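You operate a simulated robot arm through the tools that you are given. There is no shell and no other tool. Be economical: measure what you need, move in short steps, check, and stop when the job is done.

You are at the controls of a simulated two-armed robot. One attempt, no reset.

TASK
Put the orange lolly on the red tray. Take the medium clear tub on the upper shelf under the baskets and put it away on the top of the end bench. Take the blue lolly and put it on the lower shelf under the baskets. Take the small blue bag and put it on top of the green roll. Put the white paper cup from the top of the steel counter in the sink bowl. Put the praline squeeze bottle on the shelf under the flap away on the top of the steel counter. Shut the drawer right of the bins. Do these in any order. Set down upright: medium clear tub, white paper cup, praline squeeze bottle.

Only the result counts: the job must be done as asked and must still hold three seconds after the hand-in. Knocking over, shifting, dropping, spilling or breaking anything else fails it.

THE ROBOT
Two 7-joint arms with fingered hands on one trunk, on a base that drives. Base frame: it is fixed to the floor where the robot stands at the start and does not move with it; the origin is under the middle of the robot, x ahead of it, y to its left, z up. Lengths are in m, angles in degrees, forces in N, time in s.
The left shoulder is at the start at [0.055, 0.269, 1.24], the right one opposite. Places, roughly: blue lolly (5x2x15 cm) [0.5, 0.1, 1]; drawer right of the bins [-1.2, -0.1, 0.8]; green roll (6x6x15 cm) [0.6, 0.5, 0.9]; lower shelf under the baskets [0.5, 0.3, 0.1]; medium clear tub [0.5, 0, 0.5]; orange lolly (5x2x15 cm) [0.6, -0.1, 1]; praline squeeze bottle [-0.75, 2, 1]; red tray (17x19x11 cm) [0.5, 0.2, 0.9]; sink bowl [-1.4, 1.3, 0.8]; small blue bag [0.75, 0.25, 1]; top of the end bench [-0.3, 2, 0.8]; top of the steel counter [0.7, 0.2, 0.8]; white paper cup (8x7x11 cm) [0.4, 1.2, 0.9]. Payload 5 kg a hand.
The TCP of each hand is the grasp point between the finger pads, 0.052 m short of the fingertips. In the tool frame z runs along the fingers and y along their closing line. The gripper opens to 0.176 m. The gripper's body begins 0.061 m behind the TCP. The gripper is a hand of 5 fingers: y runs from the thumb to the fingers, the wrist lies at [-0.026, -0.151, -0.269] in the tool frame, and closing takes about 1.5 s.
Orientation is told as [roll, pitch, yaw] about the base's x, y, z axes, in that order, counted from this pose: with the fingers straight down and the wrist toward the robot, the tool's x, y and z point along [0, 1, 0], [1, 0, 0] and [0, 0, -1] of the base frame.

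THE INTERFACE
- The arms move only by the tool apply_moves. It takes "left_steps", "right_steps" or both (then of equal length, played together; a hand with none holds still); each is a list of rows, each an object (a shift or turn left out is 0, a gripper value left out holds the last) with "dp": the shift along the base's x, y, z in units of 150 mm (1.0 is 150 mm), a list of three; "angular": the turn, a rotation vector about the base's x, y, z in units of 45 degrees (1.0 is 45 degrees), a list of three. In form: [{"dp": [x, y, z], "angular": [rx, ry, rz]}, ...]. A call has 1 to 20 rows; each row is the pose to reach, as a shift and turn from the pose commanded when the call began. "left_grip" and "right_grip" are, for a hand that has rows, the opening in per cent of the stroke, from 0 (shut) to 100 (fully open), set as the call begins (left out, the last holds). A call with a number of a shift or a turn outside -1 to 1 is refused whole. Rows are played at 5 a second. More than 0.05 m and 8.6 degrees between two rows, or a gripper value outside its range, and nothing of the call is played. A pose out of reach is approached as far as the arm can. The call stops where the force on the tool passes 40 N (or 10 N more than at its start, if that is more) or the arm is blocked; 0.2 s more then pass. The fingers move at their own pace (about 0.108 m/s each) and stop on an object; they squeeze with about 33 N. The grip force told is the motor's: it shows also when the fingers shut on nothing. Time passes only in rows, and 0.2 s behind the last, so rows that repeat a pose let the fingers close. It gives the time, the measured TCP pose, the force on the tool (base axes), the opening and the grip force at its end, in the units of the frame above (readings bear some noise), with the torque about the TCP (base axes, N m) and any sound that the robot's microphone picked up, and new pictures: "pictures" is both (left out), scene, wrist or none (wrist: the cameras of the hands that moved).
- Cameras (640 x 400 px; columns grow to the right, rows downward): "scene" is now at [0.1214, 0.0043, 1.4175]; the picture's right is [-0.05, -1.00, 0.00], its down [-0.94, 0.04, -0.35] and it looks along [0.35, -0.02, -0.94] (base axes); focal length 214 px, centre (320, 200). "left" rides on the left gripper at [-0.102, -0.142, -0.203] in its tool frame; the picture's right is [-0.79, -0.29, 0.54], its down [0.56, -0.70, 0.44] and it looks along [0.25, 0.65, 0.72] (tool axes); focal length 275 px, centre (320, 200). "right" rides on the right gripper at [0.102, -0.142, -0.203] in its tool frame; the picture's right is [-0.79, 0.29, -0.54], its down [-0.56, -0.70, 0.44] and it looks along [-0.25, 0.65, 0.72] (tool axes); focal length 275 px, centre (320, 200). There is no depth. A picture from a camera that has moved, and an enlarged one, comes with that camera's place and axes in the base frame and with its lens. The place of the scene camera against the robot may be out by one fixed shift of up to 0.018 m in any direction.
- move_column(by): slides the trunk up (or, below 0, down) by that many m; the arms and the scene camera ride with it, the base frame stays. It gives what a move gives, with no picture.
- drive_base(legs): drives the robot by 1 to 6 legs, each [ahead, turn to the left] in m and degrees, along the robot's own axes; the way and the turn of a leg run together, so that a leg with both is an arc; at most 1.5 m and 180 degrees a leg. The arms and the cameras ride along, it lands a little off, and it stops where it bumps. It gives what a move gives, and a new picture of the scene camera.
- move_fingers(index, middle, ring, little, thumb_bend, thumb_turn, hand): sets how far each is bent, from 0 (flat) to 1 (curled in); at 0.3 the hand is open as for a grip, at 0.7 the pads meet at the TCP. One left out holds its place. A second passes; each finger stops where it meets its share of the squeeze, and holds until it gets a number again. A gripper value or a shape takes the hand back. It gives what a move gives, with no picture; readings hold the bend of each and the force on index, middle, ring, little, thumb and palm. thumb_turn goes from beside the hand (0) to across from the fingers (1), as for a grip.
- grasp_type(shape, hand): the hand has 5 fingers and takes this shape, open, in about a second: jaw (thumb against the fingers, like two jaws); tri (thumb and two fingers); tip (a fingertip pinch); poke (one finger out to press); point (the index stretched); flat (the hand flat); cup (the hand cupped); fist (a fist). The gripper value then closes the fingers along that shape, each until it touches; the sizes above hold for jaw. It gives what a move gives, with no picture.
- turn_head(pan, tilt): turns the head with the scene camera to pan (to the left, within 80 degrees either way) and tilt (down, from -29 to 69), counted from straight ahead of the robot. It gives what a move gives, and a new picture of the scene camera.
- inspect(camera, box): a new picture of the part [left, top, right, bottom] of that camera's present view, enlarged. It takes no simulated time.
- close_job(): hands the job in; it is judged then, once.

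Go step by step. Nothing tells you exact positions but the pictures and the camera data: compare them with the known pose of the tool, close in by small moves and look again before you grip or let go. The budget is 196 turns and 260 pictures, counting those below and the enlarged ones. Unless the task says otherwise, let go and move clear before handing in.

The tools are called after "Call:" as a command line: name --argument value ..., lists and objects as JSON in quotes. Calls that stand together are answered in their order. apply_moves: Moves the arms, as the interface text tells. Its arguments: {"type":"object","properties":{"left_steps":{"type":"array"},"left_grip":{"type":"number"},"right_steps":{"type":"array"},"right_grip":{"type":"number"},"pictures":{"type":"string","enum":["both","scene","wrist","none"]}},"required":[]} The other tools are called the same way: move_column (by) slides the trunk up or down; grasp_type (shape, hand) gives the hand a shape; move_fingers (index, middle, ring, little, thumb_bend, thumb_turn, hand) moves the fingers one by one; drive_base (legs) drives the base; turn_head (pan, tilt) turns the head that bears the scene camera; inspect (camera, box) takes an enlarged picture of a part of a camera's view; close_job () hands the job in.

At the start:

```text
time: 0.0
left_position: [0.4281, 0.6091, 1.2852]
left_ee_rot: [0.0, 0.1, 0.0]
left_contact_force: [0.6, 0.5, 0.2]
left_torque: [0.01, 0.03, 0.0]
left_gripper_width: 0.1757
left_finger_force: 0.1
left_shape: jaw
left_bend: [0.3, 0.3, 0.3, 0.3, 0.3, 0.98]
left_finger forces: [0.1, 0.1, 0.0, 0.0, 0.0, 0.0]
right_position: [0.6533, 0.1136, 1.3021]
right_ee_rot: [-0.1, 0.1, -0.1]
right_contact_force: [1.1, 0.4, 0.2]
right_torque: [-0.01, 0.03, 0.01]
right_gripper_width: 0.1759
right_finger_force: 0.0
right_shape: jaw
right_bend: [0.3, 0.3, 0.3, 0.3, 0.3, 0.98]
right_finger forces: [0.1, 0.0, 0.1, 0.1, 0.0, 0.0]
trunk travel left (down, up): [-0.4, 0.401]
robot x, y, heading: [0.0007, 0.0007, 0.2]
head pan, tilt: [-2.7, 68.8]
```

scene: 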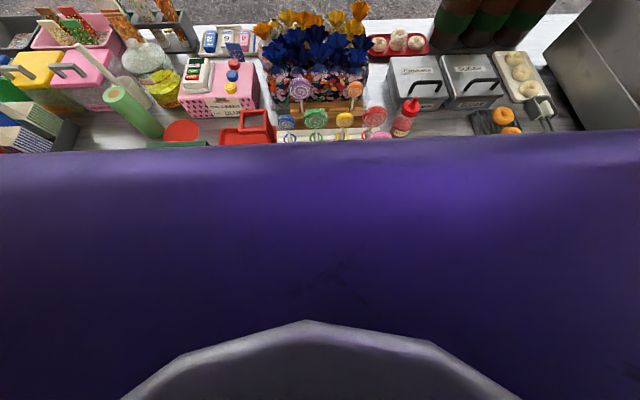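
right: 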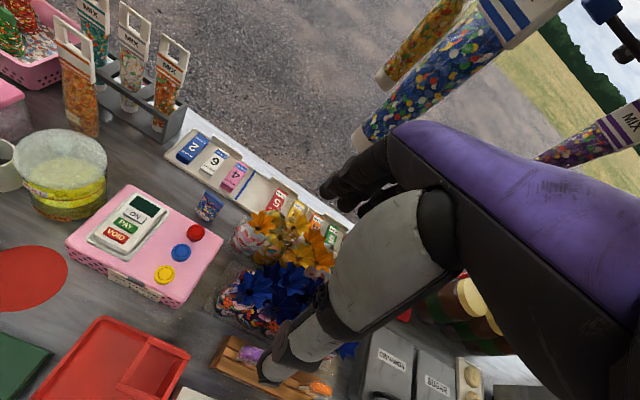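
left: 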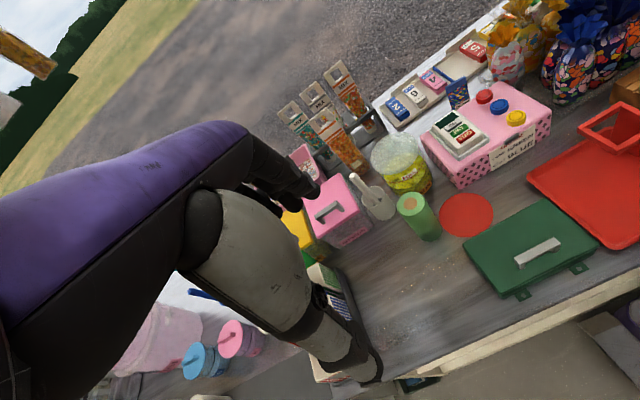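

The counter ahead holds lollies, red tray, green roll and bags; the robot's own arms block much of the scene view. I look around with the head first.

Call:
turn_head --pan 0 --tilt 35

Call:
turn_head --pan 75 --tilt 30

Call:
turn_head --pan -75 --tilt 30

```text
time: 1.0
left_position: [0.4149, 0.6089, 1.2889]
left_ee_rot: [-0.1, -0.6, 0.0]
left_contact_force: [2.2, -0.8, -1.4]
left_torque: [-0.02, 0.28, -0.06]
left_gripper_width: 0.1759
left_finger_force: 0.0
left_shape: jaw
left_bend: [0.3, 0.3, 0.3, 0.3, 0.3, 0.97]
left_finger forces: [0.1, 0.0, 0.0, 0.0, 0.0, 0.1]
right_position: [0.6391, 0.1129, 1.3084]
right_ee_rot: [-0.1, -0.5, 0.1]
right_contact_force: [2.7, 0.5, -1.8]
right_torque: [0.02, 0.29, 0.08]
right_gripper_width: 0.1759
right_finger_force: 0.0
right_shape: jaw
right_bend: [0.3, 0.3, 0.3, 0.3, 0.3, 0.97]
right_finger forces: [0.0, 0.1, 0.0, 0.0, 0.0, 0.0]
trunk travel left (down, up): [-0.4, 0.401]
robot x, y, heading: [0.0013, 0.0022, -0.0]
head pan, tilt: [0.0, 35.0]
camera scene: at [0.1571, 0.0072, 1.46], right [0.0, -1.0, 0.0], down [-0.59, 0.0, -0.81], along [0.81, 0.0, -0.59], focal length 214 px, centre (320, 200)
```

scene: 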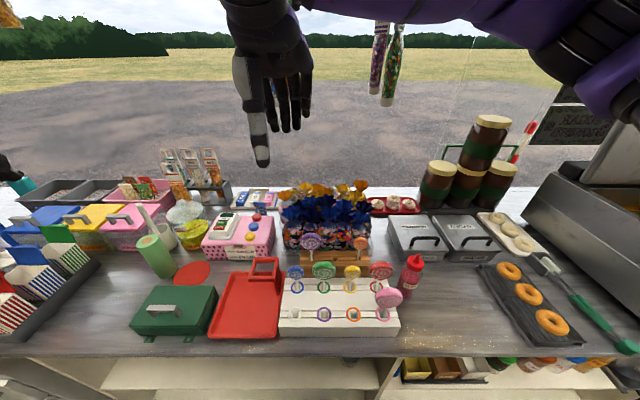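

```text
time: 2.5
left_position: [0.4131, 0.6094, 1.2894]
left_ee_rot: [-0.1, -0.7, 0.0]
left_contact_force: [-0.7, 0.8, -0.2]
left_torque: [0.03, 0.02, 0.0]
left_gripper_width: 0.1758
left_finger_force: 0.0
left_shape: jaw
left_bend: [0.3, 0.3, 0.3, 0.3, 0.3, 0.97]
left_finger forces: [0.0, 0.1, 0.0, 0.1, 0.1, 0.1]
right_position: [0.636, 0.1127, 1.3106]
right_ee_rot: [0.0, -0.7, 0.0]
right_contact_force: [0.2, 0.3, -0.1]
right_torque: [0.02, 0.0, 0.0]
right_gripper_width: 0.1759
right_finger_force: 0.0
right_shape: jaw
right_bend: [0.3, 0.3, 0.3, 0.3, 0.3, 0.97]
right_finger forces: [0.0, 0.1, 0.1, 0.1, 0.0, 0.1]
trunk travel left (down, up): [-0.4, 0.401]
robot x, y, heading: [-0.0024, 0.0035, 0.2]
head pan, tilt: [75.0, 30.0]
camera scene: at [0.0898, 0.0944, 1.4694], right [0.97, -0.26, -0.01], down [-0.14, -0.48, -0.86], along [0.22, 0.84, -0.5], focal length 214 px, centre (320, 200)
```

scene: 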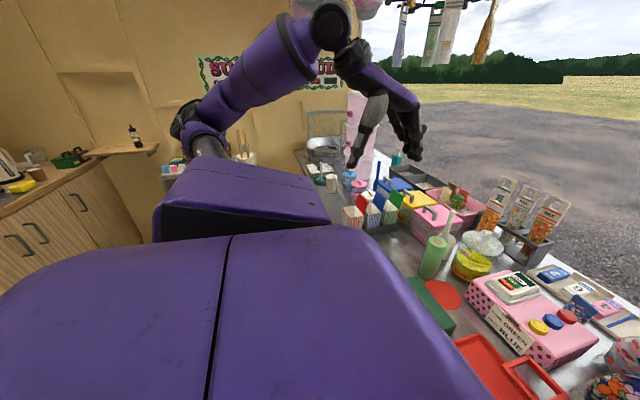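

```text
time: 4.8
left_position: [0.4116, 0.6097, 1.2898]
left_ee_rot: [-0.1, -0.7, -0.1]
left_contact_force: [0.7, 0.7, 0.0]
left_torque: [-0.01, -0.02, 0.02]
left_gripper_width: 0.1761
left_finger_force: 0.0
left_shape: jaw
left_bend: [0.3, 0.3, 0.3, 0.3, 0.3, 0.97]
left_finger forces: [0.0, 0.0, 0.0, 0.0, 0.0, 0.1]
right_position: [0.6365, 0.1125, 1.3102]
right_ee_rot: [0.0, -0.7, 0.0]
right_contact_force: [-0.1, 0.7, -0.8]
right_torque: [-0.02, -0.02, 0.0]
right_gripper_width: 0.1762
right_finger_force: 0.0
right_shape: jaw
right_bend: [0.3, 0.3, 0.3, 0.3, 0.3, 0.97]
right_finger forces: [0.1, 0.0, 0.0, 0.0, 0.0, 0.0]
trunk travel left (down, up): [-0.4, 0.401]
robot x, y, heading: [-0.0003, -0.0031, -0.2]
head pan, tilt: [-75.0, 30.0]
camera scene: at [0.0896, -0.0803, 1.4694], right [-0.97, -0.26, 0.01], down [-0.14, 0.48, -0.86], along [0.22, -0.84, -0.5], focal length 214 px, centre (320, 200)
```

scene: 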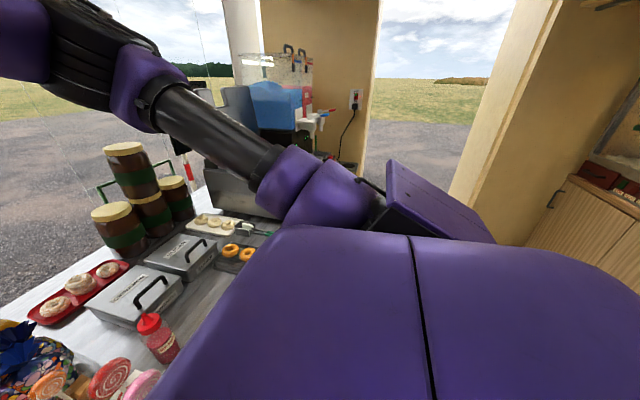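

I have the layout: counter ahead, a back counter behind. Now a closer look at the lollies.

Call:
turn_head --pan 0 --tilt 45

Call:
inspect --camera "scene" --box '[200, 100, 440, 250]'

Call:
inspect --camera "scene" --box '[100, 60, 260, 160]'

```text
time: 6.3
left_position: [0.4124, 0.6094, 1.29]
left_ee_rot: [0.0, -0.7, 0.0]
left_contact_force: [0.4, -0.8, 0.2]
left_torque: [-0.02, 0.01, -0.03]
left_gripper_width: 0.176
left_finger_force: 0.0
left_shape: jaw
left_bend: [0.3, 0.3, 0.3, 0.3, 0.3, 0.97]
left_finger forces: [0.0, 0.1, 0.0, 0.0, 0.0, 0.1]
right_position: [0.636, 0.111, 1.31]
right_ee_rot: [0.1, -0.6, 0.0]
right_contact_force: [-0.4, 0.7, -0.6]
right_torque: [0.0, 0.01, -0.01]
right_gripper_width: 0.1758
right_finger_force: 0.0
right_shape: jaw
right_bend: [0.3, 0.3, 0.3, 0.3, 0.3, 0.97]
right_finger forces: [0.0, 0.1, 0.0, 0.0, 0.0, 0.0]
trunk travel left (down, up): [-0.4, 0.401]
robot x, y, heading: [-0.001, 0.0038, -0.2]
head pan, tilt: [0.0, 45.0]
camera scene: at [0.1472, 0.007, 1.446], right [0.0, -1.0, 0.0], down [-0.72, 0.0, -0.7], along [0.7, 0.0, -0.72], focal length 214 px, centre (320, 200)
```

scene: 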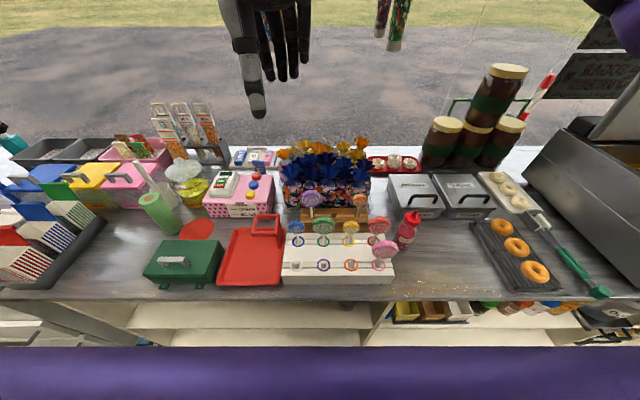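

```text
2.67 times, centred on (320, 175) of scene
camera zoom: at [0.1472, 0.007, 1.446], right [0.0, -1.0, 0.0], down [-0.72, 0.0, -0.7], along [0.7, 0.0, -0.72], focal length 572 px, centre (320, 267)
```

zoom: 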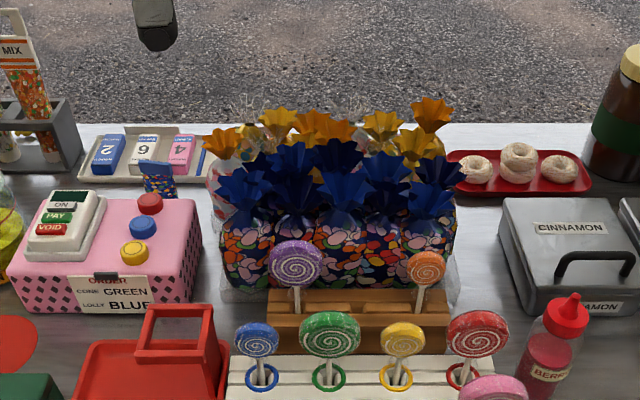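

```text
4.00 times, centred on (180, 110) of scene
camera zoom: at [0.1472, 0.007, 1.446], right [0.0, -1.0, 0.0], down [-0.72, 0.0, -0.7], along [0.7, 0.0, -0.72], focal length 858 px, centre (880, 560)
```

zoom: 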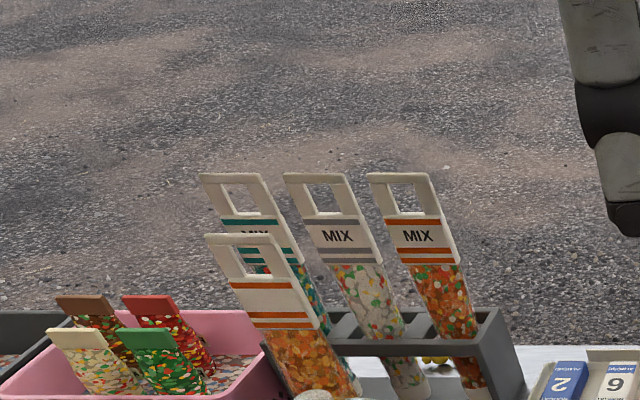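

Orange lolly is near (0.58,-0.11,1.0) on the wooden block, blue lolly near (0.48,0.07,1.0), and the small blue bag stands on the number tray. I shape the right hand as a fingertip pinch and look at it.

Call:
grasp_type --shape "tip" --hand "right"

Call:
apply_moves --right_steps '[{"dp": [-0.1, -0.3, 0]}, {"dp": [-0.2, -0.6, 0]}, {"dp": [-0.3, -0.9, 0]}, {"dp": [-0.4, -1.0, -0.2]}]' --right_grip 100

```text
time: 7.2
left_position: [0.4133, 0.6088, 1.2891]
left_ee_rot: [-0.2, -0.8, -0.1]
left_contact_force: [0.3, 0.1, 0.0]
left_torque: [-0.02, 0.02, 0.01]
left_gripper_width: 0.1758
left_finger_force: 0.1
left_shape: jaw
left_bend: [0.3, 0.3, 0.3, 0.3, 0.3, 0.97]
left_finger forces: [0.0, 0.1, 0.0, 0.0, 0.0, 0.1]
right_position: [0.636, 0.1129, 1.3108]
right_ee_rot: [0.0, -0.7, 0.0]
right_contact_force: [0.5, -0.8, -0.7]
right_torque: [-0.01, -0.02, -0.01]
right_gripper_width: 0.1759
right_finger_force: 0.1
right_shape: tip
right_bend: [0.3, 0.98, 0.99, 0.99, 0.3, 0.97]
right_finger forces: [0.1, 0.0, 0.1, 0.1, 0.0, 0.0]
trunk travel left (down, up): [-0.4, 0.401]
robot x, y, heading: [0.0, 0.0012, 0.2]
head pan, tilt: [0.0, 45.0]
```

```text
time: 8.2
left_position: [0.412, 0.6117, 1.2888]
left_ee_rot: [-0.1, -0.6, 0.1]
left_contact_force: [0.6, 1.7, -1.6]
left_torque: [-0.22, 0.17, -0.05]
left_gripper_width: 0.1761
left_finger_force: 0.0
left_shape: jaw
left_bend: [0.3, 0.3, 0.3, 0.3, 0.3, 0.97]
left_finger forces: [0.0, 0.1, 0.1, 0.0, 0.0, 0.1]
right_position: [0.577, -0.0338, 1.2824]
right_ee_rot: [-0.1, -0.7, 0.0]
right_contact_force: [1.2, 1.3, -0.1]
right_torque: [-0.18, 0.15, -0.04]
right_gripper_width: 0.176
right_finger_force: 0.1
right_shape: tip
right_bend: [0.3, 0.98, 0.99, 0.99, 0.3, 0.98]
right_finger forces: [0.0, 0.0, 0.0, 0.0, 0.0, 0.0]
trunk travel left (down, up): [-0.4, 0.401]
robot x, y, heading: [0.0002, 0.0004, 0.2]
head pan, tilt: [0.0, 45.0]
camera scene: at [0.1485, 0.0088, 1.4457], right [0.0, -1.0, 0.0], down [-0.72, 0.0, -0.7], along [0.7, 0.0, -0.72], focal length 214 px, centre (320, 200)
camera right: at [0.4319, 0.0662, 1.4823], right [0.28, -0.79, 0.54], down [-0.7, -0.56, -0.45], along [0.66, -0.25, -0.71], focal length 275 px, centre (320, 200)
```

scene: 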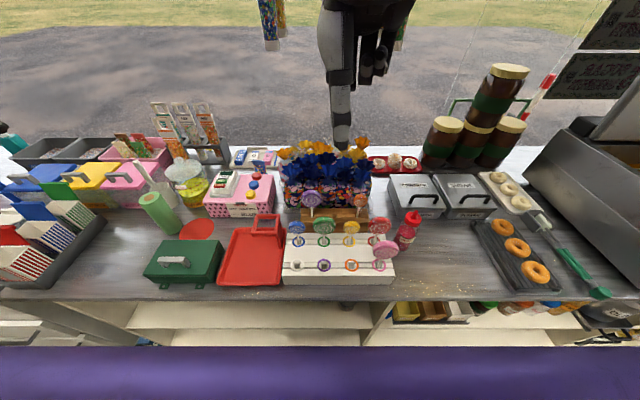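
right: 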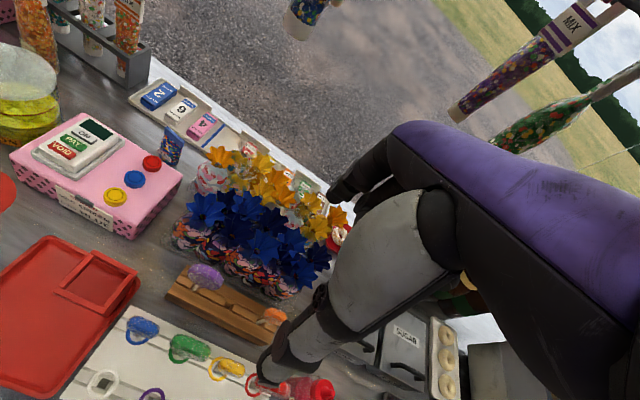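

The two views agree: orange lolly disc centre at (0.584,-0.107,0.993). I turn the right hand yaw -40 to keep clear of the candy bags, come above it and partly close.

Call:
apply_moves --right_steps '[{"dp": [0, -0.08, 0], "angular": [0, 0, -0.15]}, {"dp": [0, -0.16, 0], "angular": [0, 0, -0.3]}, {"dp": [0.02, -0.24, -0.1], "angular": [0, 0, -0.45]}, {"dp": [0.03, -0.32, -0.2], "angular": [0, 0, -0.6]}, {"dp": [0.04, -0.4, -0.35], "angular": [0, 0, -0.75]}, {"dp": [0.05, -0.48, -0.5], "angular": [0, 0, -0.89]}, {"dp": [0.05, -0.48, -0.5], "angular": [0, 0, -0.89]}]' --right_grip 35

```text
time: 9.8
left_position: [0.4111, 0.6085, 1.2903]
left_ee_rot: [0.0, -0.7, 0.0]
left_contact_force: [1.0, -0.4, 0.3]
left_torque: [0.05, -0.05, 0.04]
left_gripper_width: 0.1759
left_finger_force: 0.0
left_shape: jaw
left_bend: [0.3, 0.3, 0.3, 0.3, 0.3, 0.97]
left_finger forces: [0.0, 0.0, 0.1, 0.1, 0.0, 0.1]
right_position: [0.5812, -0.1097, 1.2062]
right_ee_rot: [0.0, -0.8, -40.1]
right_contact_force: [-0.9, -0.1, -0.8]
right_torque: [0.01, -0.03, 0.03]
right_gripper_width: 0.0625
right_finger_force: 0.0
right_shape: tip
right_bend: [0.73, 0.98, 0.99, 0.99, 0.73, 1.0]
right_finger forces: [0.0, 0.0, 0.0, 0.1, 0.0, 0.0]
trunk travel left (down, up): [-0.4, 0.401]
robot x, y, heading: [-0.0003, 0.0012, 0.1]
head pan, tilt: [0.0, 45.0]
camera scene: at [0.1467, 0.0066, 1.4461], right [0.0, -1.0, 0.0], down [-0.72, 0.0, -0.7], along [0.7, 0.0, -0.72], focal length 214 px, centre (320, 200)
camera right: at [0.5366, 0.061, 1.4061], right [-0.3, -0.79, 0.54], down [-0.89, 0.02, -0.45], along [0.34, -0.62, -0.71], focal length 275 px, centre (320, 200)
```

scene: 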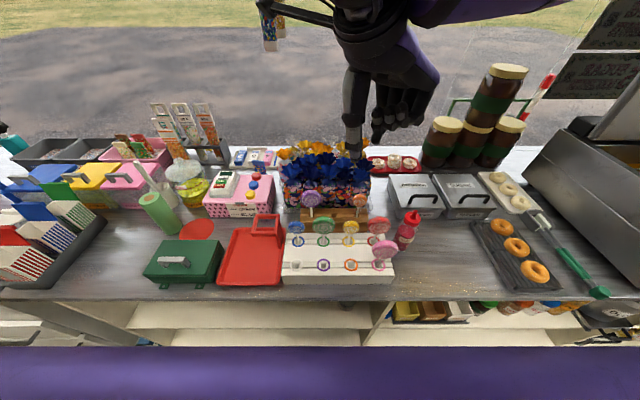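
right: 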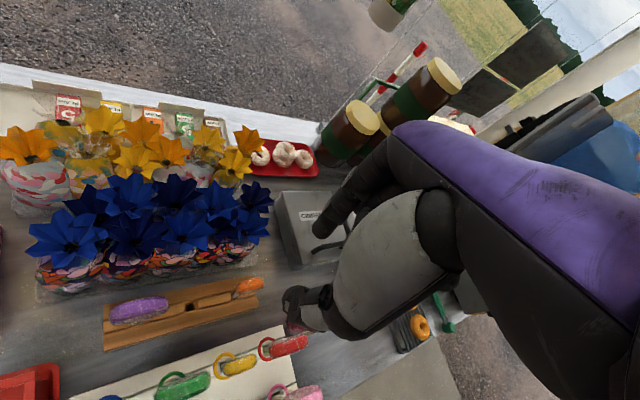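

Clear of the bags. I lower toward the disc and look again.

Call:
apply_moves --right_steps '[{"dp": [0.02, 0.02, -0.25]}, {"dp": [0.02, 0.02, -0.5]}, {"dp": [0.02, 0.02, -0.75]}, {"dp": [0.02, 0.02, -0.9]}, {"dp": [0.02, 0.02, -0.9]}]'

Call:
inspect --camera "right" --box '[200, 175, 360, 325]'

Call:
inspect --camera "scene" --box '[280, 130, 440, 230]'

```text
time: 11.0
left_position: [0.4124, 0.6101, 1.289]
left_ee_rot: [0.1, -0.8, 0.1]
left_contact_force: [-0.2, 0.0, 0.9]
left_torque: [0.0, -0.02, 0.01]
left_gripper_width: 0.1761
left_finger_force: 0.1
left_shape: jaw
left_bend: [0.3, 0.3, 0.3, 0.3, 0.3, 0.97]
left_finger forces: [0.0, 0.1, 0.0, 0.1, 0.0, 0.0]
right_position: [0.5847, -0.1081, 1.07]
right_ee_rot: [0.0, -0.6, -40.1]
right_contact_force: [0.9, 0.2, -0.2]
right_torque: [0.02, 0.0, -0.03]
right_gripper_width: 0.0626
right_finger_force: 0.0
right_shape: tip
right_bend: [0.73, 0.98, 0.99, 0.99, 0.73, 1.0]
right_finger forces: [0.1, 0.0, 0.0, 0.1, 0.0, 0.0]
trunk travel left (down, up): [-0.4, 0.401]
robot x, y, heading: [0.0006, 0.0033, -0.0]
head pan, tilt: [0.0, 45.0]
camera scene: at [0.1472, 0.0069, 1.4461], right [0.0, -1.0, 0.0], down [-0.72, 0.0, -0.7], along [0.7, 0.0, -0.72], focal length 214 px, centre (320, 200)
camera right: at [0.5396, 0.0643, 1.2699], right [-0.29, -0.79, 0.54], down [-0.89, 0.02, -0.45], along [0.34, -0.62, -0.71], focal length 275 px, centre (320, 200)
```

scene: 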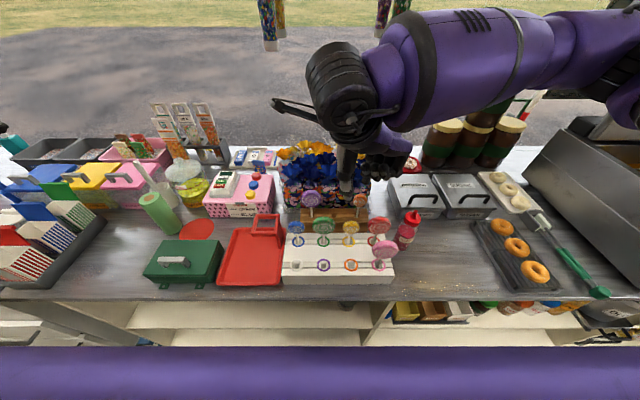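
right: 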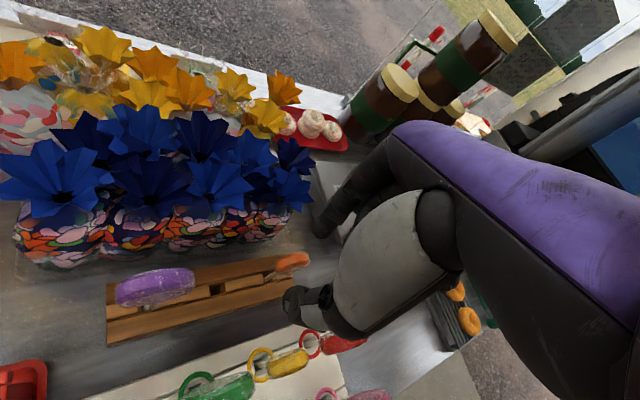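

```text
2.67 times, centred on (280, 250) of right
camera zoom: at [0.5396, 0.0643, 1.2699], right [-0.29, -0.79, 0.54], down [-0.89, 0.02, -0.45], along [0.34, -0.62, -0.71], focal length 734 px, centre (427, 67)
```

zoom: 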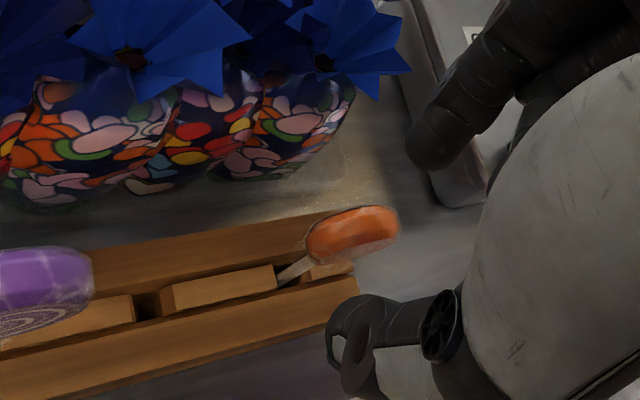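

```text
4.00 times, centred on (360, 180) of scene
camera zoom: at [0.1472, 0.0069, 1.4461], right [0.0, -1.0, 0.0], down [-0.72, 0.0, -0.7], along [0.7, 0.0, -0.72], focal length 858 px, centre (160, 280)
```

zoom: 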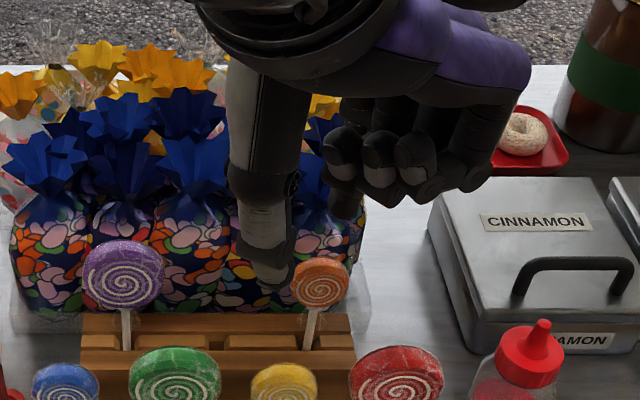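

Disc sits between thumb and index in plan. I lower 4 cm more and shift 6 mm ahead, then close.

Call:
apply_moves --right_steps '[{"dp": [0.04, 0.01, -0.14]}, {"dp": [0.04, 0.01, -0.28]}, {"dp": [0.04, 0.01, -0.28]}]' --pictures "none"

Call:
inspect --camera "right" --box '[200, 175, 360, 325]'

Call:
inspect --camera "scene" --box '[300, 150, 420, 225]'

```text
time: 11.8
left_position: [0.4125, 0.6089, 1.2898]
left_ee_rot: [-0.1, -0.7, 0.1]
left_contact_force: [-0.2, 0.3, -0.4]
left_torque: [0.0, 0.03, -0.01]
left_gripper_width: 0.1764
left_finger_force: 0.0
left_shape: jaw
left_bend: [0.3, 0.3, 0.3, 0.3, 0.3, 0.97]
left_finger forces: [0.1, 0.0, 0.0, 0.1, 0.0, 0.0]
right_position: [0.5912, -0.104, 1.0276]
right_ee_rot: [0.0, -0.7, -40.0]
right_contact_force: [-0.6, -0.6, -1.1]
right_torque: [-0.01, 0.02, -0.03]
right_gripper_width: 0.0624
right_finger_force: 0.1
right_shape: tip
right_bend: [0.73, 0.98, 0.99, 0.99, 0.73, 1.0]
right_finger forces: [0.0, 0.1, 0.1, 0.0, 0.1, 0.0]
trunk travel left (down, up): [-0.4, 0.401]
robot x, y, heading: [0.0008, 0.0015, -0.1]
head pan, tilt: [0.0, 45.0]
```

```text
2.67 times, centred on (280, 250) of right
camera zoom: at [0.5454, 0.0665, 1.2273], right [-0.29, -0.79, 0.54], down [-0.89, 0.02, -0.45], along [0.34, -0.62, -0.71], focal length 734 px, centre (427, 67)
```

zoom: 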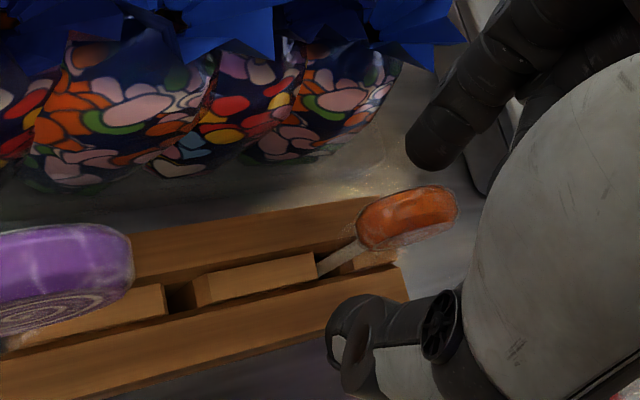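

```text
5.33 times, centred on (360, 188) of scene
camera zoom: at [0.1472, 0.0071, 1.446], right [0.0, -1.0, 0.0], down [-0.72, 0.0, -0.7], along [0.7, 0.0, -0.72], focal length 1144 px, centre (107, 267)
```

zoom: 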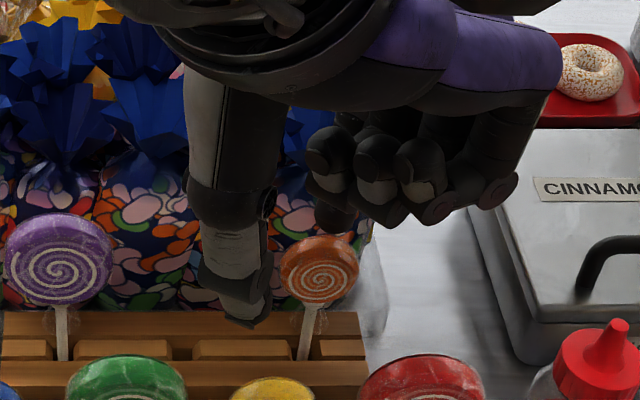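

Index tip is just behind the disc top; 1.5 cm lower gives a good bite. Then I close.

Call:
apply_moves --right_steps '[{"dp": [0, 0, -0.1]}, {"dp": [0, 0, -0.1]}]' --pictures "none"

Call:
apply_moves --right_steps '[{"dp": [0, 0, 0]}, {"dp": [0, 0, 0]}, {"dp": [0, 0, 0]}, {"dp": [0, 0, 0]}, {"dp": [0, 0, 0]}, {"dp": [0, 0, 0]}, {"dp": [0, 0, 0]}]' --right_grip 0 --pictures "none"

Call:
inspect --camera "right" --box '[200, 175, 360, 325]'

Call:
inspect --camera "scene" --box '[300, 150, 420, 225]'

```text
time: 12.4
left_position: [0.4115, 0.6097, 1.29]
left_ee_rot: [-0.1, -0.8, -0.1]
left_contact_force: [0.3, 0.9, 0.3]
left_torque: [-0.02, 0.01, 0.03]
left_gripper_width: 0.1763
left_finger_force: 0.1
left_shape: jaw
left_bend: [0.3, 0.3, 0.3, 0.3, 0.3, 0.97]
left_finger forces: [0.0, 0.0, 0.0, 0.0, 0.0, 0.0]
right_position: [0.5909, -0.1051, 1.012]
right_ee_rot: [0.0, -0.7, -40.2]
right_contact_force: [-1.5, -0.2, 1.1]
right_torque: [0.0, -0.07, 0.0]
right_gripper_width: 0.062
right_finger_force: 0.1
right_shape: tip
right_bend: [0.73, 0.98, 0.99, 0.99, 0.73, 1.0]
right_finger forces: [0.0, 0.0, 0.1, 0.0, 0.0, 0.0]
trunk travel left (down, up): [-0.4, 0.401]
robot x, y, heading: [-0.001, 0.0018, 0.0]
head pan, tilt: [0.0, 45.0]
```

```text
time: 14.0
left_position: [0.4119, 0.6088, 1.2898]
left_ee_rot: [0.0, -0.7, 0.1]
left_contact_force: [0.4, -0.6, 0.1]
left_torque: [0.04, 0.0, 0.02]
left_gripper_width: 0.176
left_finger_force: 0.1
left_shape: jaw
left_bend: [0.3, 0.3, 0.3, 0.3, 0.3, 0.97]
left_finger forces: [0.0, 0.0, 0.0, 0.0, 0.0, 0.0]
right_position: [0.5919, -0.1048, 1.0124]
right_ee_rot: [0.0, -0.7, -40.1]
right_contact_force: [-0.4, 0.0, 0.8]
right_torque: [-0.05, -0.05, 0.02]
right_gripper_width: 0.0119
right_finger_force: 32.6
right_shape: tip
right_bend: [0.66, 1.0, 1.0, 1.0, 0.73, 1.0]
right_finger forces: [28.7, 0.0, 0.0, 0.0, 29.3, 0.0]
trunk travel left (down, up): [-0.4, 0.401]
robot x, y, heading: [0.0006, 0.0025, -0.1]
head pan, tilt: [0.0, 45.0]
```

```text
2.67 times, centred on (280, 250) of right
camera zoom: at [0.5455, 0.0658, 1.2127], right [-0.29, -0.79, 0.54], down [-0.89, 0.02, -0.45], along [0.34, -0.62, -0.71], focal length 734 px, centre (427, 67)
```

zoom: 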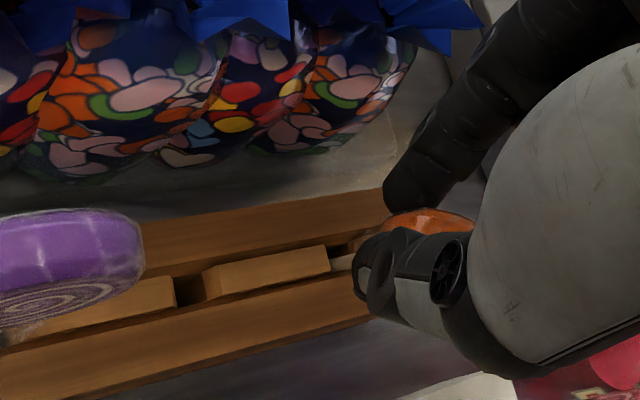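

```text
5.33 times, centred on (360, 188) of scene
camera zoom: at [0.1472, 0.007, 1.446], right [0.0, -1.0, 0.0], down [-0.72, 0.0, -0.7], along [0.7, 0.0, -0.72], focal length 1144 px, centre (107, 267)
```

zoom: 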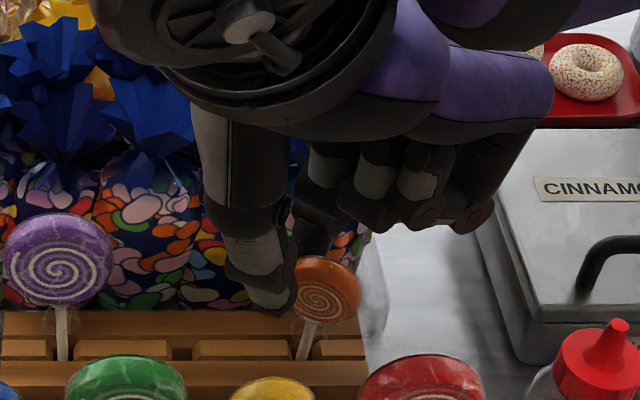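

Gripped with about 29 N on thumb and index. I lift straight up and check.

Call:
apply_moves --right_steps '[{"dp": [0, 0, 0.15]}, {"dp": [0, 0, 0.35]}, {"dp": [0, 0, 0.6]}, {"dp": [0, 0, 0.85]}, {"dp": [0, 0, 1.0]}]' --pictures "none"

Call:
inspect --camera "scene" --box '[240, 100, 440, 225]'

```text
time: 15.2
left_position: [0.4115, 0.6087, 1.2904]
left_ee_rot: [0.0, -0.7, 0.0]
left_contact_force: [-0.6, 0.1, 0.8]
left_torque: [0.01, -0.06, 0.04]
left_gripper_width: 0.1761
left_finger_force: 0.1
left_shape: jaw
left_bend: [0.3, 0.3, 0.3, 0.3, 0.3, 0.97]
left_finger forces: [0.1, 0.0, 0.0, 0.1, 0.0, 0.0]
right_position: [0.5909, -0.1057, 1.1636]
right_ee_rot: [-0.1, -0.7, -40.2]
right_contact_force: [-1.0, 0.7, -0.5]
right_torque: [-0.08, -0.06, -0.03]
right_gripper_width: 0.0119
right_finger_force: 33.3
right_shape: tip
right_bend: [0.66, 1.0, 1.0, 1.0, 0.73, 1.0]
right_finger forces: [28.1, 0.0, 0.0, 0.1, 29.6, 0.0]
trunk travel left (down, up): [-0.4, 0.401]
robot x, y, heading: [-0.0006, 0.0034, 0.4]
head pan, tilt: [0.0, 45.0]
```

```text
3.20 times, centred on (340, 162) of scene
camera zoom: at [0.1468, 0.0071, 1.446], right [0.0, -1.0, 0.0], down [-0.72, 0.0, -0.7], along [0.7, 0.0, -0.72], focal length 686 px, centre (256, 320)
```

zoom: 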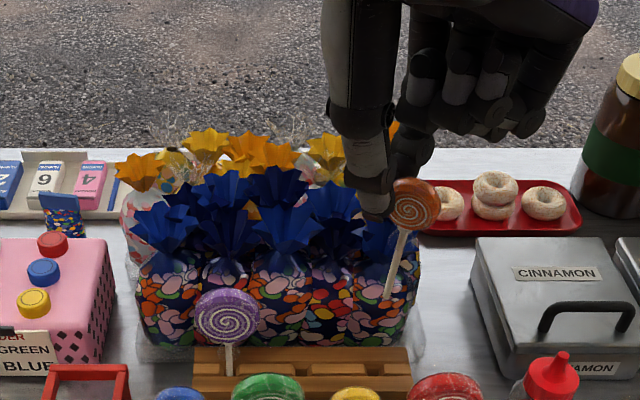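

The lolly hangs well in the pinch. I carry it high over to the tray and bring the yaw back to 0.

Call:
apply_moves --right_steps '[{"dp": [0, 0, 0.2]}, {"dp": [-0.05, 0.1, 0.4], "angular": [0, 0, 0.1]}, {"dp": [-0.15, 0.3, 0.4], "angular": [0, 0, 0.25]}, {"dp": [-0.25, 0.5, 0.4], "angular": [0, 0, 0.4]}, {"dp": [-0.35, 0.7, 0.4], "angular": [0, 0, 0.55]}, {"dp": [-0.5, 0.9, 0.4], "angular": [0, 0, 0.7]}, {"dp": [-0.6, 1.0, 0.4], "angular": [0, 0, 0.85]}, {"dp": [-0.6, 1.0, 0.4], "angular": [0, 0, 0.89]}]' --pictures "none"

Call:
apply_moves --right_steps '[{"dp": [-0.1, 0.2, 0]}, {"dp": [-0.2, 0.5, 0], "angular": [-0.15, 0, 0]}, {"dp": [-0.25, 0.8, 0], "angular": [-0.3, 0, 0]}, {"dp": [-0.3, 1.0, 0], "angular": [-0.45, 0, 0]}, {"dp": [-0.34, 1.0, 0], "angular": [-0.6, 0, 0]}, {"dp": [-0.34, 1.0, 0], "angular": [-0.75, 0, 0]}, {"dp": [-0.34, 1.0, 0], "angular": [-0.9, 0, 0]}, {"dp": [-0.34, 1.0, 0], "angular": [-1, 0, 0]}]'

```text
time: 17.0
left_position: [0.4119, 0.6088, 1.2887]
left_ee_rot: [-0.2, -0.5, 0.0]
left_contact_force: [-1.3, -0.2, 0.3]
left_torque: [0.0, -0.02, -0.01]
left_gripper_width: 0.1759
left_finger_force: 0.1
left_shape: jaw
left_bend: [0.3, 0.3, 0.3, 0.3, 0.3, 0.97]
left_finger forces: [0.0, 0.1, 0.1, 0.0, 0.0, 0.0]
right_position: [0.5028, 0.0466, 1.2254]
right_ee_rot: [-0.1, -0.7, 0.1]
right_contact_force: [0.1, 0.3, 0.0]
right_torque: [0.01, 0.01, -0.02]
right_gripper_width: 0.0119
right_finger_force: 33.5
right_shape: tip
right_bend: [0.66, 1.0, 1.0, 1.0, 0.73, 1.0]
right_finger forces: [28.2, 0.0, 0.0, 0.0, 29.5, 0.0]
trunk travel left (down, up): [-0.4, 0.401]
robot x, y, heading: [-0.0004, 0.0001, 0.2]
head pan, tilt: [0.0, 45.0]
```

```text
time: 19.0
left_position: [0.3898, 0.6078, 1.2985]
left_ee_rot: [0.0, -1.8, 0.1]
left_contact_force: [-4.2, -2.0, 1.0]
left_torque: [0.38, -0.53, 0.16]
left_gripper_width: 0.176
left_finger_force: 0.1
left_shape: jaw
left_bend: [0.3, 0.3, 0.3, 0.3, 0.3, 0.98]
left_finger forces: [0.0, 0.0, 0.0, 0.0, 0.0, 0.0]
right_position: [0.4786, 0.116, 1.2215]
right_ee_rot: [-40.7, 5.9, -4.0]
right_contact_force: [-4.6, -1.7, 1.2]
right_torque: [0.32, -0.48, 0.29]
right_gripper_width: 0.0115
right_finger_force: 33.1
right_shape: tip
right_bend: [0.66, 1.0, 1.0, 1.0, 0.73, 1.0]
right_finger forces: [29.2, 0.0, 0.0, 0.0, 30.5, 0.0]
right hand out of reach, approached as far as the arm can: row 7, 8
trunk travel left (down, up): [-0.4, 0.401]
robot x, y, heading: [0.001, -0.0, -0.1]
head pan, tilt: [0.0, 45.0]
stopped in row 8 (right hand): the arm was blocked; the commanded pose is now the measured one
camera scene: at [0.1419, 0.0054, 1.4467], right [0.0, -1.0, 0.0], down [-0.71, 0.0, -0.7], along [0.7, 0.0, -0.71], focal length 214 px, centre (320, 200)
camera right: at [0.3609, 0.334, 1.323], right [0.36, -0.27, 0.89], down [-0.74, -0.66, 0.1], along [0.56, -0.7, -0.44], focal length 275 px, centre (320, 200)
```

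scene: 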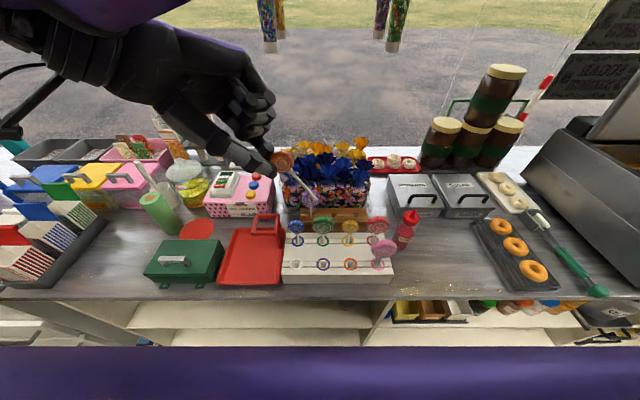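
right: 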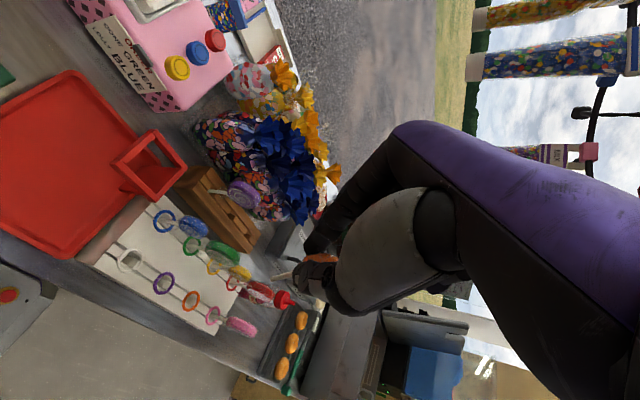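

The right arm can't tilt that way across the body. I'll bring it back to the right side, take the blue lolly with the left hand first, then lay the orange one tilting the other way.

Call:
apply_moves --right_steps '[{"dp": [0.0, -0.15, 0.05], "angular": [0.15, -0.02, 0.01]}, {"dp": [0, -0.3, 0.1], "angular": [0.3, -0.04, 0.03]}, {"dp": [0, -0.45, 0.1], "angular": [0.45, -0.06, 0.05]}, {"dp": [0, -0.6, 0.1], "angular": [0.6, -0.08, 0.06]}, {"dp": [0, -0.75, 0.1], "angular": [0.75, -0.1, 0.07]}, {"dp": [0, -0.9, 0.1], "angular": [0.9, -0.13, 0.08]}, {"dp": [0, -1.0, 0.1], "angular": [0.9, -0.13, 0.09]}]' --pictures "none"

Call:
grasp_type --shape "tip" --hand "left"

Call:
apply_moves --right_steps '[{"dp": [0.0, -0.3, 0]}, {"dp": [0, -0.6, 0]}, {"dp": [0, -0.9, 0]}, {"dp": [0, -1.0, 0]}]' --left_steps '[{"dp": [0.1, -0.3, 0]}, {"dp": [0.2, -0.6, 0]}, {"dp": [0.3, -0.9, 0]}, {"dp": [0.3, -1.0, 0]}]' --left_grip 35

```text
time: 20.6
left_position: [0.3958, 0.6108, 1.2935]
left_ee_rot: [-0.1, -1.4, 0.1]
left_contact_force: [0.2, 2.1, -0.1]
left_torque: [-0.17, 0.04, -0.02]
left_gripper_width: 0.1759
left_finger_force: 0.1
left_shape: jaw
left_bend: [0.3, 0.3, 0.3, 0.3, 0.3, 0.98]
left_finger forces: [0.1, 0.1, 0.0, 0.1, 0.1, 0.1]
right_position: [0.4785, -0.0261, 1.2362]
right_ee_rot: [-0.3, -0.3, 2.8]
right_contact_force: [-0.8, 1.4, -0.6]
right_torque: [-0.16, 0.04, -0.04]
right_gripper_width: 0.0115
right_finger_force: 33.3
right_shape: tip
right_bend: [0.66, 1.0, 1.0, 1.0, 0.73, 1.0]
right_finger forces: [29.0, 0.0, 0.0, 0.0, 30.0, 0.0]
trunk travel left (down, up): [-0.4, 0.401]
robot x, y, heading: [0.0021, 0.001, -0.1]
head pan, tilt: [0.0, 45.0]
```

```text
time: 21.5
left_position: [0.3963, 0.6094, 1.2947]
left_ee_rot: [-0.1, -1.4, 0.1]
left_contact_force: [0.3, -0.1, 0.1]
left_torque: [-0.06, 0.02, -0.02]
left_gripper_width: 0.1759
left_finger_force: 0.1
left_shape: tip
left_bend: [0.3, 0.98, 0.99, 0.99, 0.3, 0.98]
left_finger forces: [0.0, 0.1, 0.1, 0.1, 0.0, 0.0]
right_position: [0.4797, -0.0278, 1.2359]
right_ee_rot: [-0.4, -0.3, 2.7]
right_contact_force: [-0.4, -0.5, 0.2]
right_torque: [-0.07, 0.0, 0.02]
right_gripper_width: 0.0118
right_finger_force: 33.3
right_shape: tip
right_bend: [0.66, 1.0, 1.0, 1.0, 0.73, 1.0]
right_finger forces: [29.0, 0.0, 0.0, 0.1, 30.1, 0.1]
trunk travel left (down, up): [-0.4, 0.401]
robot x, y, heading: [0.0018, 0.0003, -0.1]
head pan, tilt: [0.0, 45.0]
```

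```text
time: 22.5
left_position: [0.4438, 0.4627, 1.29]
left_ee_rot: [-0.3, -1.0, 0.1]
left_contact_force: [5.3, 2.5, -16.0]
left_torque: [-0.72, 0.52, -0.21]
left_gripper_width: 0.0626
left_finger_force: 0.1
left_shape: tip
left_bend: [0.73, 0.98, 0.99, 0.99, 0.73, 1.0]
left_finger forces: [0.1, 0.1, 0.0, 0.1, 0.1, 0.0]
right_position: [0.4844, -0.1748, 1.2355]
right_ee_rot: [-0.5, -0.1, 2.9]
right_contact_force: [2.3, 3.9, -0.1]
right_torque: [-0.43, 0.21, -0.07]
right_gripper_width: 0.0116
right_finger_force: 32.6
right_shape: tip
right_bend: [0.66, 1.0, 1.0, 1.0, 0.73, 1.0]
right_finger forces: [29.0, 0.1, 0.0, 0.0, 30.1, 0.0]
trunk travel left (down, up): [-0.4, 0.401]
robot x, y, heading: [-0.0019, -0.002, 0.1]
head pan, tilt: [0.0, 45.0]
camera scene: at [0.1521, 0.0116, 1.4448], right [0.0, -1.0, 0.0], down [-0.72, 0.0, -0.69], along [0.69, 0.0, -0.72], focal length 214 px, centre (320, 200)
camera right: at [0.3358, -0.0779, 1.4356], right [0.32, -0.77, 0.55], down [-0.67, -0.6, -0.44], along [0.66, -0.23, -0.71], focal length 275 px, centre (320, 200)
camera left: at [0.2994, 0.36, 1.4908], right [-0.28, -0.79, -0.54], down [-0.69, 0.56, -0.46], along [0.66, 0.25, -0.71], focal length 275 px, centre (320, 200)
```

scene: 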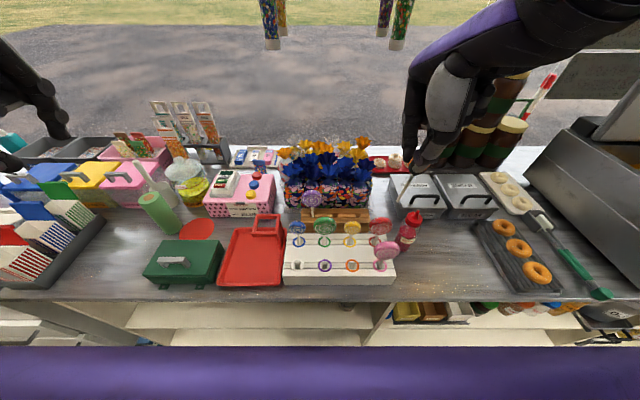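
right: 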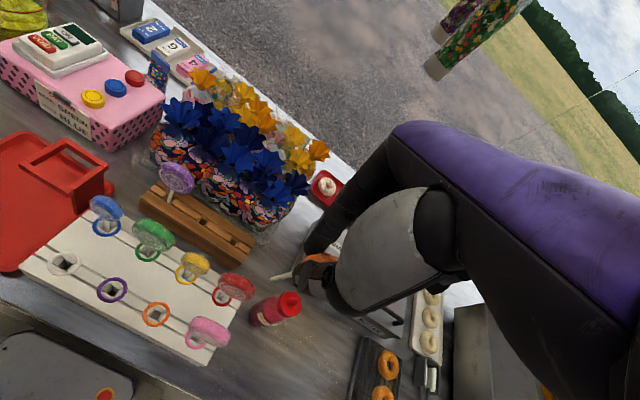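
left: 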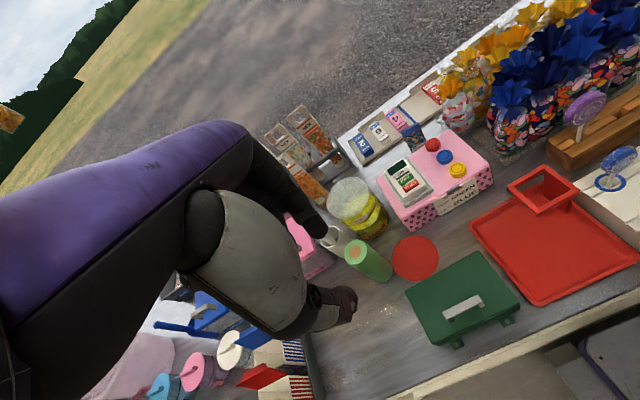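

Blue lolly disc at about (0.489,0.067,0.985). I bring the left hand over it with yaw +40, right hand aside.

Call:
apply_moves --left_steps '[{"dp": [0.05, -0.3, 0]}, {"dp": [0.1, -0.6, 0]}, {"dp": [0.15, -0.9, 0]}, {"dp": [0.15, -1.0, 0]}]' --right_steps '[{"dp": [0, -0.2, 0]}, {"dp": [0, -0.4, 0]}, {"dp": [0, -0.6, 0]}, {"dp": [0, -0.7, 0]}]' --pictures "none"

Call:
apply_moves --left_steps '[{"dp": [0.05, -0.2, 0], "angular": [0, 0, 0.15]}, {"dp": [0.05, -0.4, 0], "angular": [0, 0, 0.3]}, {"dp": [0.1, -0.6, 0], "angular": [0, 0, 0.45]}, {"dp": [0.15, -0.8, 0], "angular": [0, 0, 0.6]}, {"dp": [0.15, -1.0, 0], "angular": [0, 0, 0.75]}, {"dp": [0.15, -1.0, -0.1], "angular": [0, 0, 0.89]}]' --pictures "none"

Call:
apply_moves --left_steps '[{"dp": [0, -0.2, -0.1]}, {"dp": [0.0, -0.4, -0.25]}, {"dp": [0.0, -0.62, -0.45]}, {"dp": [0, -0.62, -0.65]}, {"dp": [0, -0.62, -0.65]}]'

```text
time: 23.5
left_position: [0.4626, 0.3143, 1.2927]
left_ee_rot: [-0.2, -1.4, 0.0]
left_contact_force: [0.7, 2.3, -0.6]
left_torque: [-0.4, -0.01, -0.12]
left_gripper_width: 0.0625
left_finger_force: 0.1
left_shape: tip
left_bend: [0.73, 0.98, 0.99, 0.99, 0.73, 1.0]
left_finger forces: [0.0, 0.1, 0.0, 0.1, 0.1, 0.1]
right_position: [0.4792, -0.2784, 1.2377]
right_ee_rot: [-0.6, -0.3, 2.9]
right_contact_force: [0.3, 2.5, -0.2]
right_torque: [-0.38, 0.05, -0.06]
right_gripper_width: 0.0115
right_finger_force: 33.0
right_shape: tip
right_bend: [0.66, 1.0, 1.0, 1.0, 0.73, 1.0]
right_finger forces: [28.9, 0.0, 0.1, 0.1, 30.0, 0.0]
trunk travel left (down, up): [-0.4, 0.401]
robot x, y, heading: [0.0034, 0.0034, 0.0]
head pan, tilt: [0.0, 45.0]
```

```text
time: 24.6
left_position: [0.4603, 0.2278, 1.4031]
left_ee_rot: [-7.3, -13.5, 35.9]
left_contact_force: [-6.9, -2.6, 5.3]
left_torque: [0.21, -0.69, 0.07]
left_gripper_width: 0.0622
left_finger_force: 0.1
left_shape: tip
left_bend: [0.73, 0.98, 0.99, 0.99, 0.73, 1.0]
left_finger forces: [0.0, 0.1, 0.0, 0.0, 0.1, 0.0]
left hand out of reach, approached as far as the arm can: row 5
right_position: [0.4553, -0.2843, 1.2474]
right_ee_rot: [-0.6, -1.6, 2.7]
right_contact_force: [-4.9, -0.3, 1.7]
right_torque: [-0.06, -0.61, -0.13]
right_gripper_width: 0.0116
right_finger_force: 33.0
right_shape: tip
right_bend: [0.65, 1.0, 1.0, 1.0, 0.73, 1.0]
right_finger forces: [30.6, 0.0, 0.1, 0.0, 31.8, 0.0]
trunk travel left (down, up): [-0.4, 0.401]
robot x, y, heading: [0.0017, 0.0005, -0.2]
head pan, tilt: [0.0, 45.0]
stopped in row 5 (left hand): the force on the tool passed its limit at 150 N (the readings are from after the stop); the commanded pose is now the measured one
```

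```text
time: 25.8
left_position: [0.4782, 0.2104, 1.315]
left_ee_rot: [-7.2, -13.6, 35.6]
left_contact_force: [-0.8, -1.3, 0.9]
left_torque: [0.13, -0.03, 0.06]
left_gripper_width: 0.0621
left_finger_force: 0.0
left_shape: tip
left_bend: [0.73, 0.98, 0.99, 0.99, 0.73, 1.0]
left_finger forces: [0.0, 0.0, 0.0, 0.0, 0.0, 0.1]
left hand out of reach, approached as far as the arm can: row 1, 2, 3, 4, 5
right_position: [0.4613, -0.2856, 1.2444]
right_ee_rot: [-0.5, -1.2, 2.6]
right_contact_force: [0.6, -1.0, -0.8]
right_torque: [0.14, -0.08, 0.01]
right_gripper_width: 0.0116
right_finger_force: 32.6
right_shape: tip
right_bend: [0.65, 1.0, 1.0, 1.0, 0.73, 1.0]
right_finger forces: [30.7, 0.0, 0.0, 0.0, 31.8, 0.1]
trunk travel left (down, up): [-0.4, 0.401]
robot x, y, heading: [-0.0016, 0.0014, 0.0]
head pan, tilt: [0.0, 45.0]
camera scene: at [0.1478, 0.0091, 1.4496], right [0.05, -1.0, 0.0], down [-0.69, -0.03, -0.73], along [0.72, 0.03, -0.69], focal length 214 px, centre (320, 200)
camera left: at [0.3687, 0.0381, 1.4898], right [0.35, -0.8, -0.49], down [-0.75, 0.08, -0.66], along [0.56, 0.6, -0.57], focal length 275 px, centre (320, 200)
```

scene: 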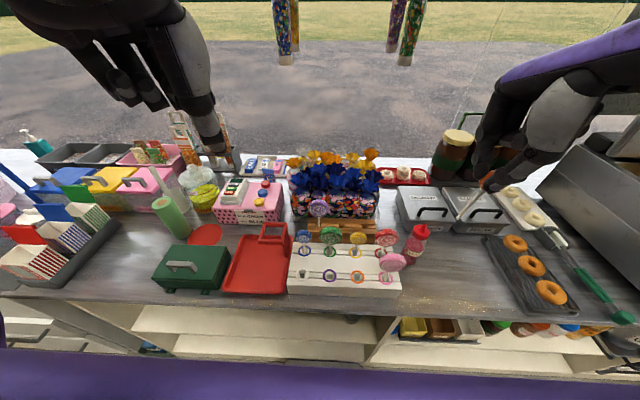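
left: 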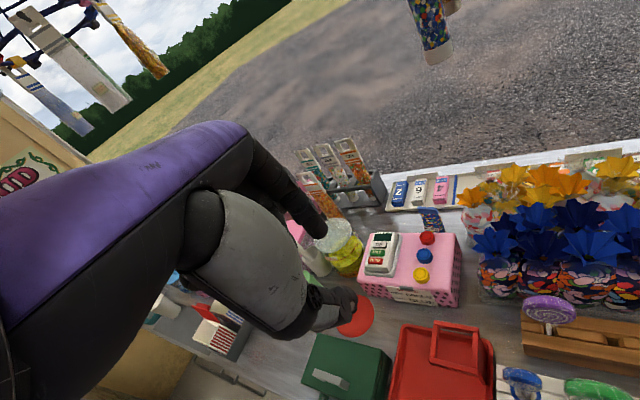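

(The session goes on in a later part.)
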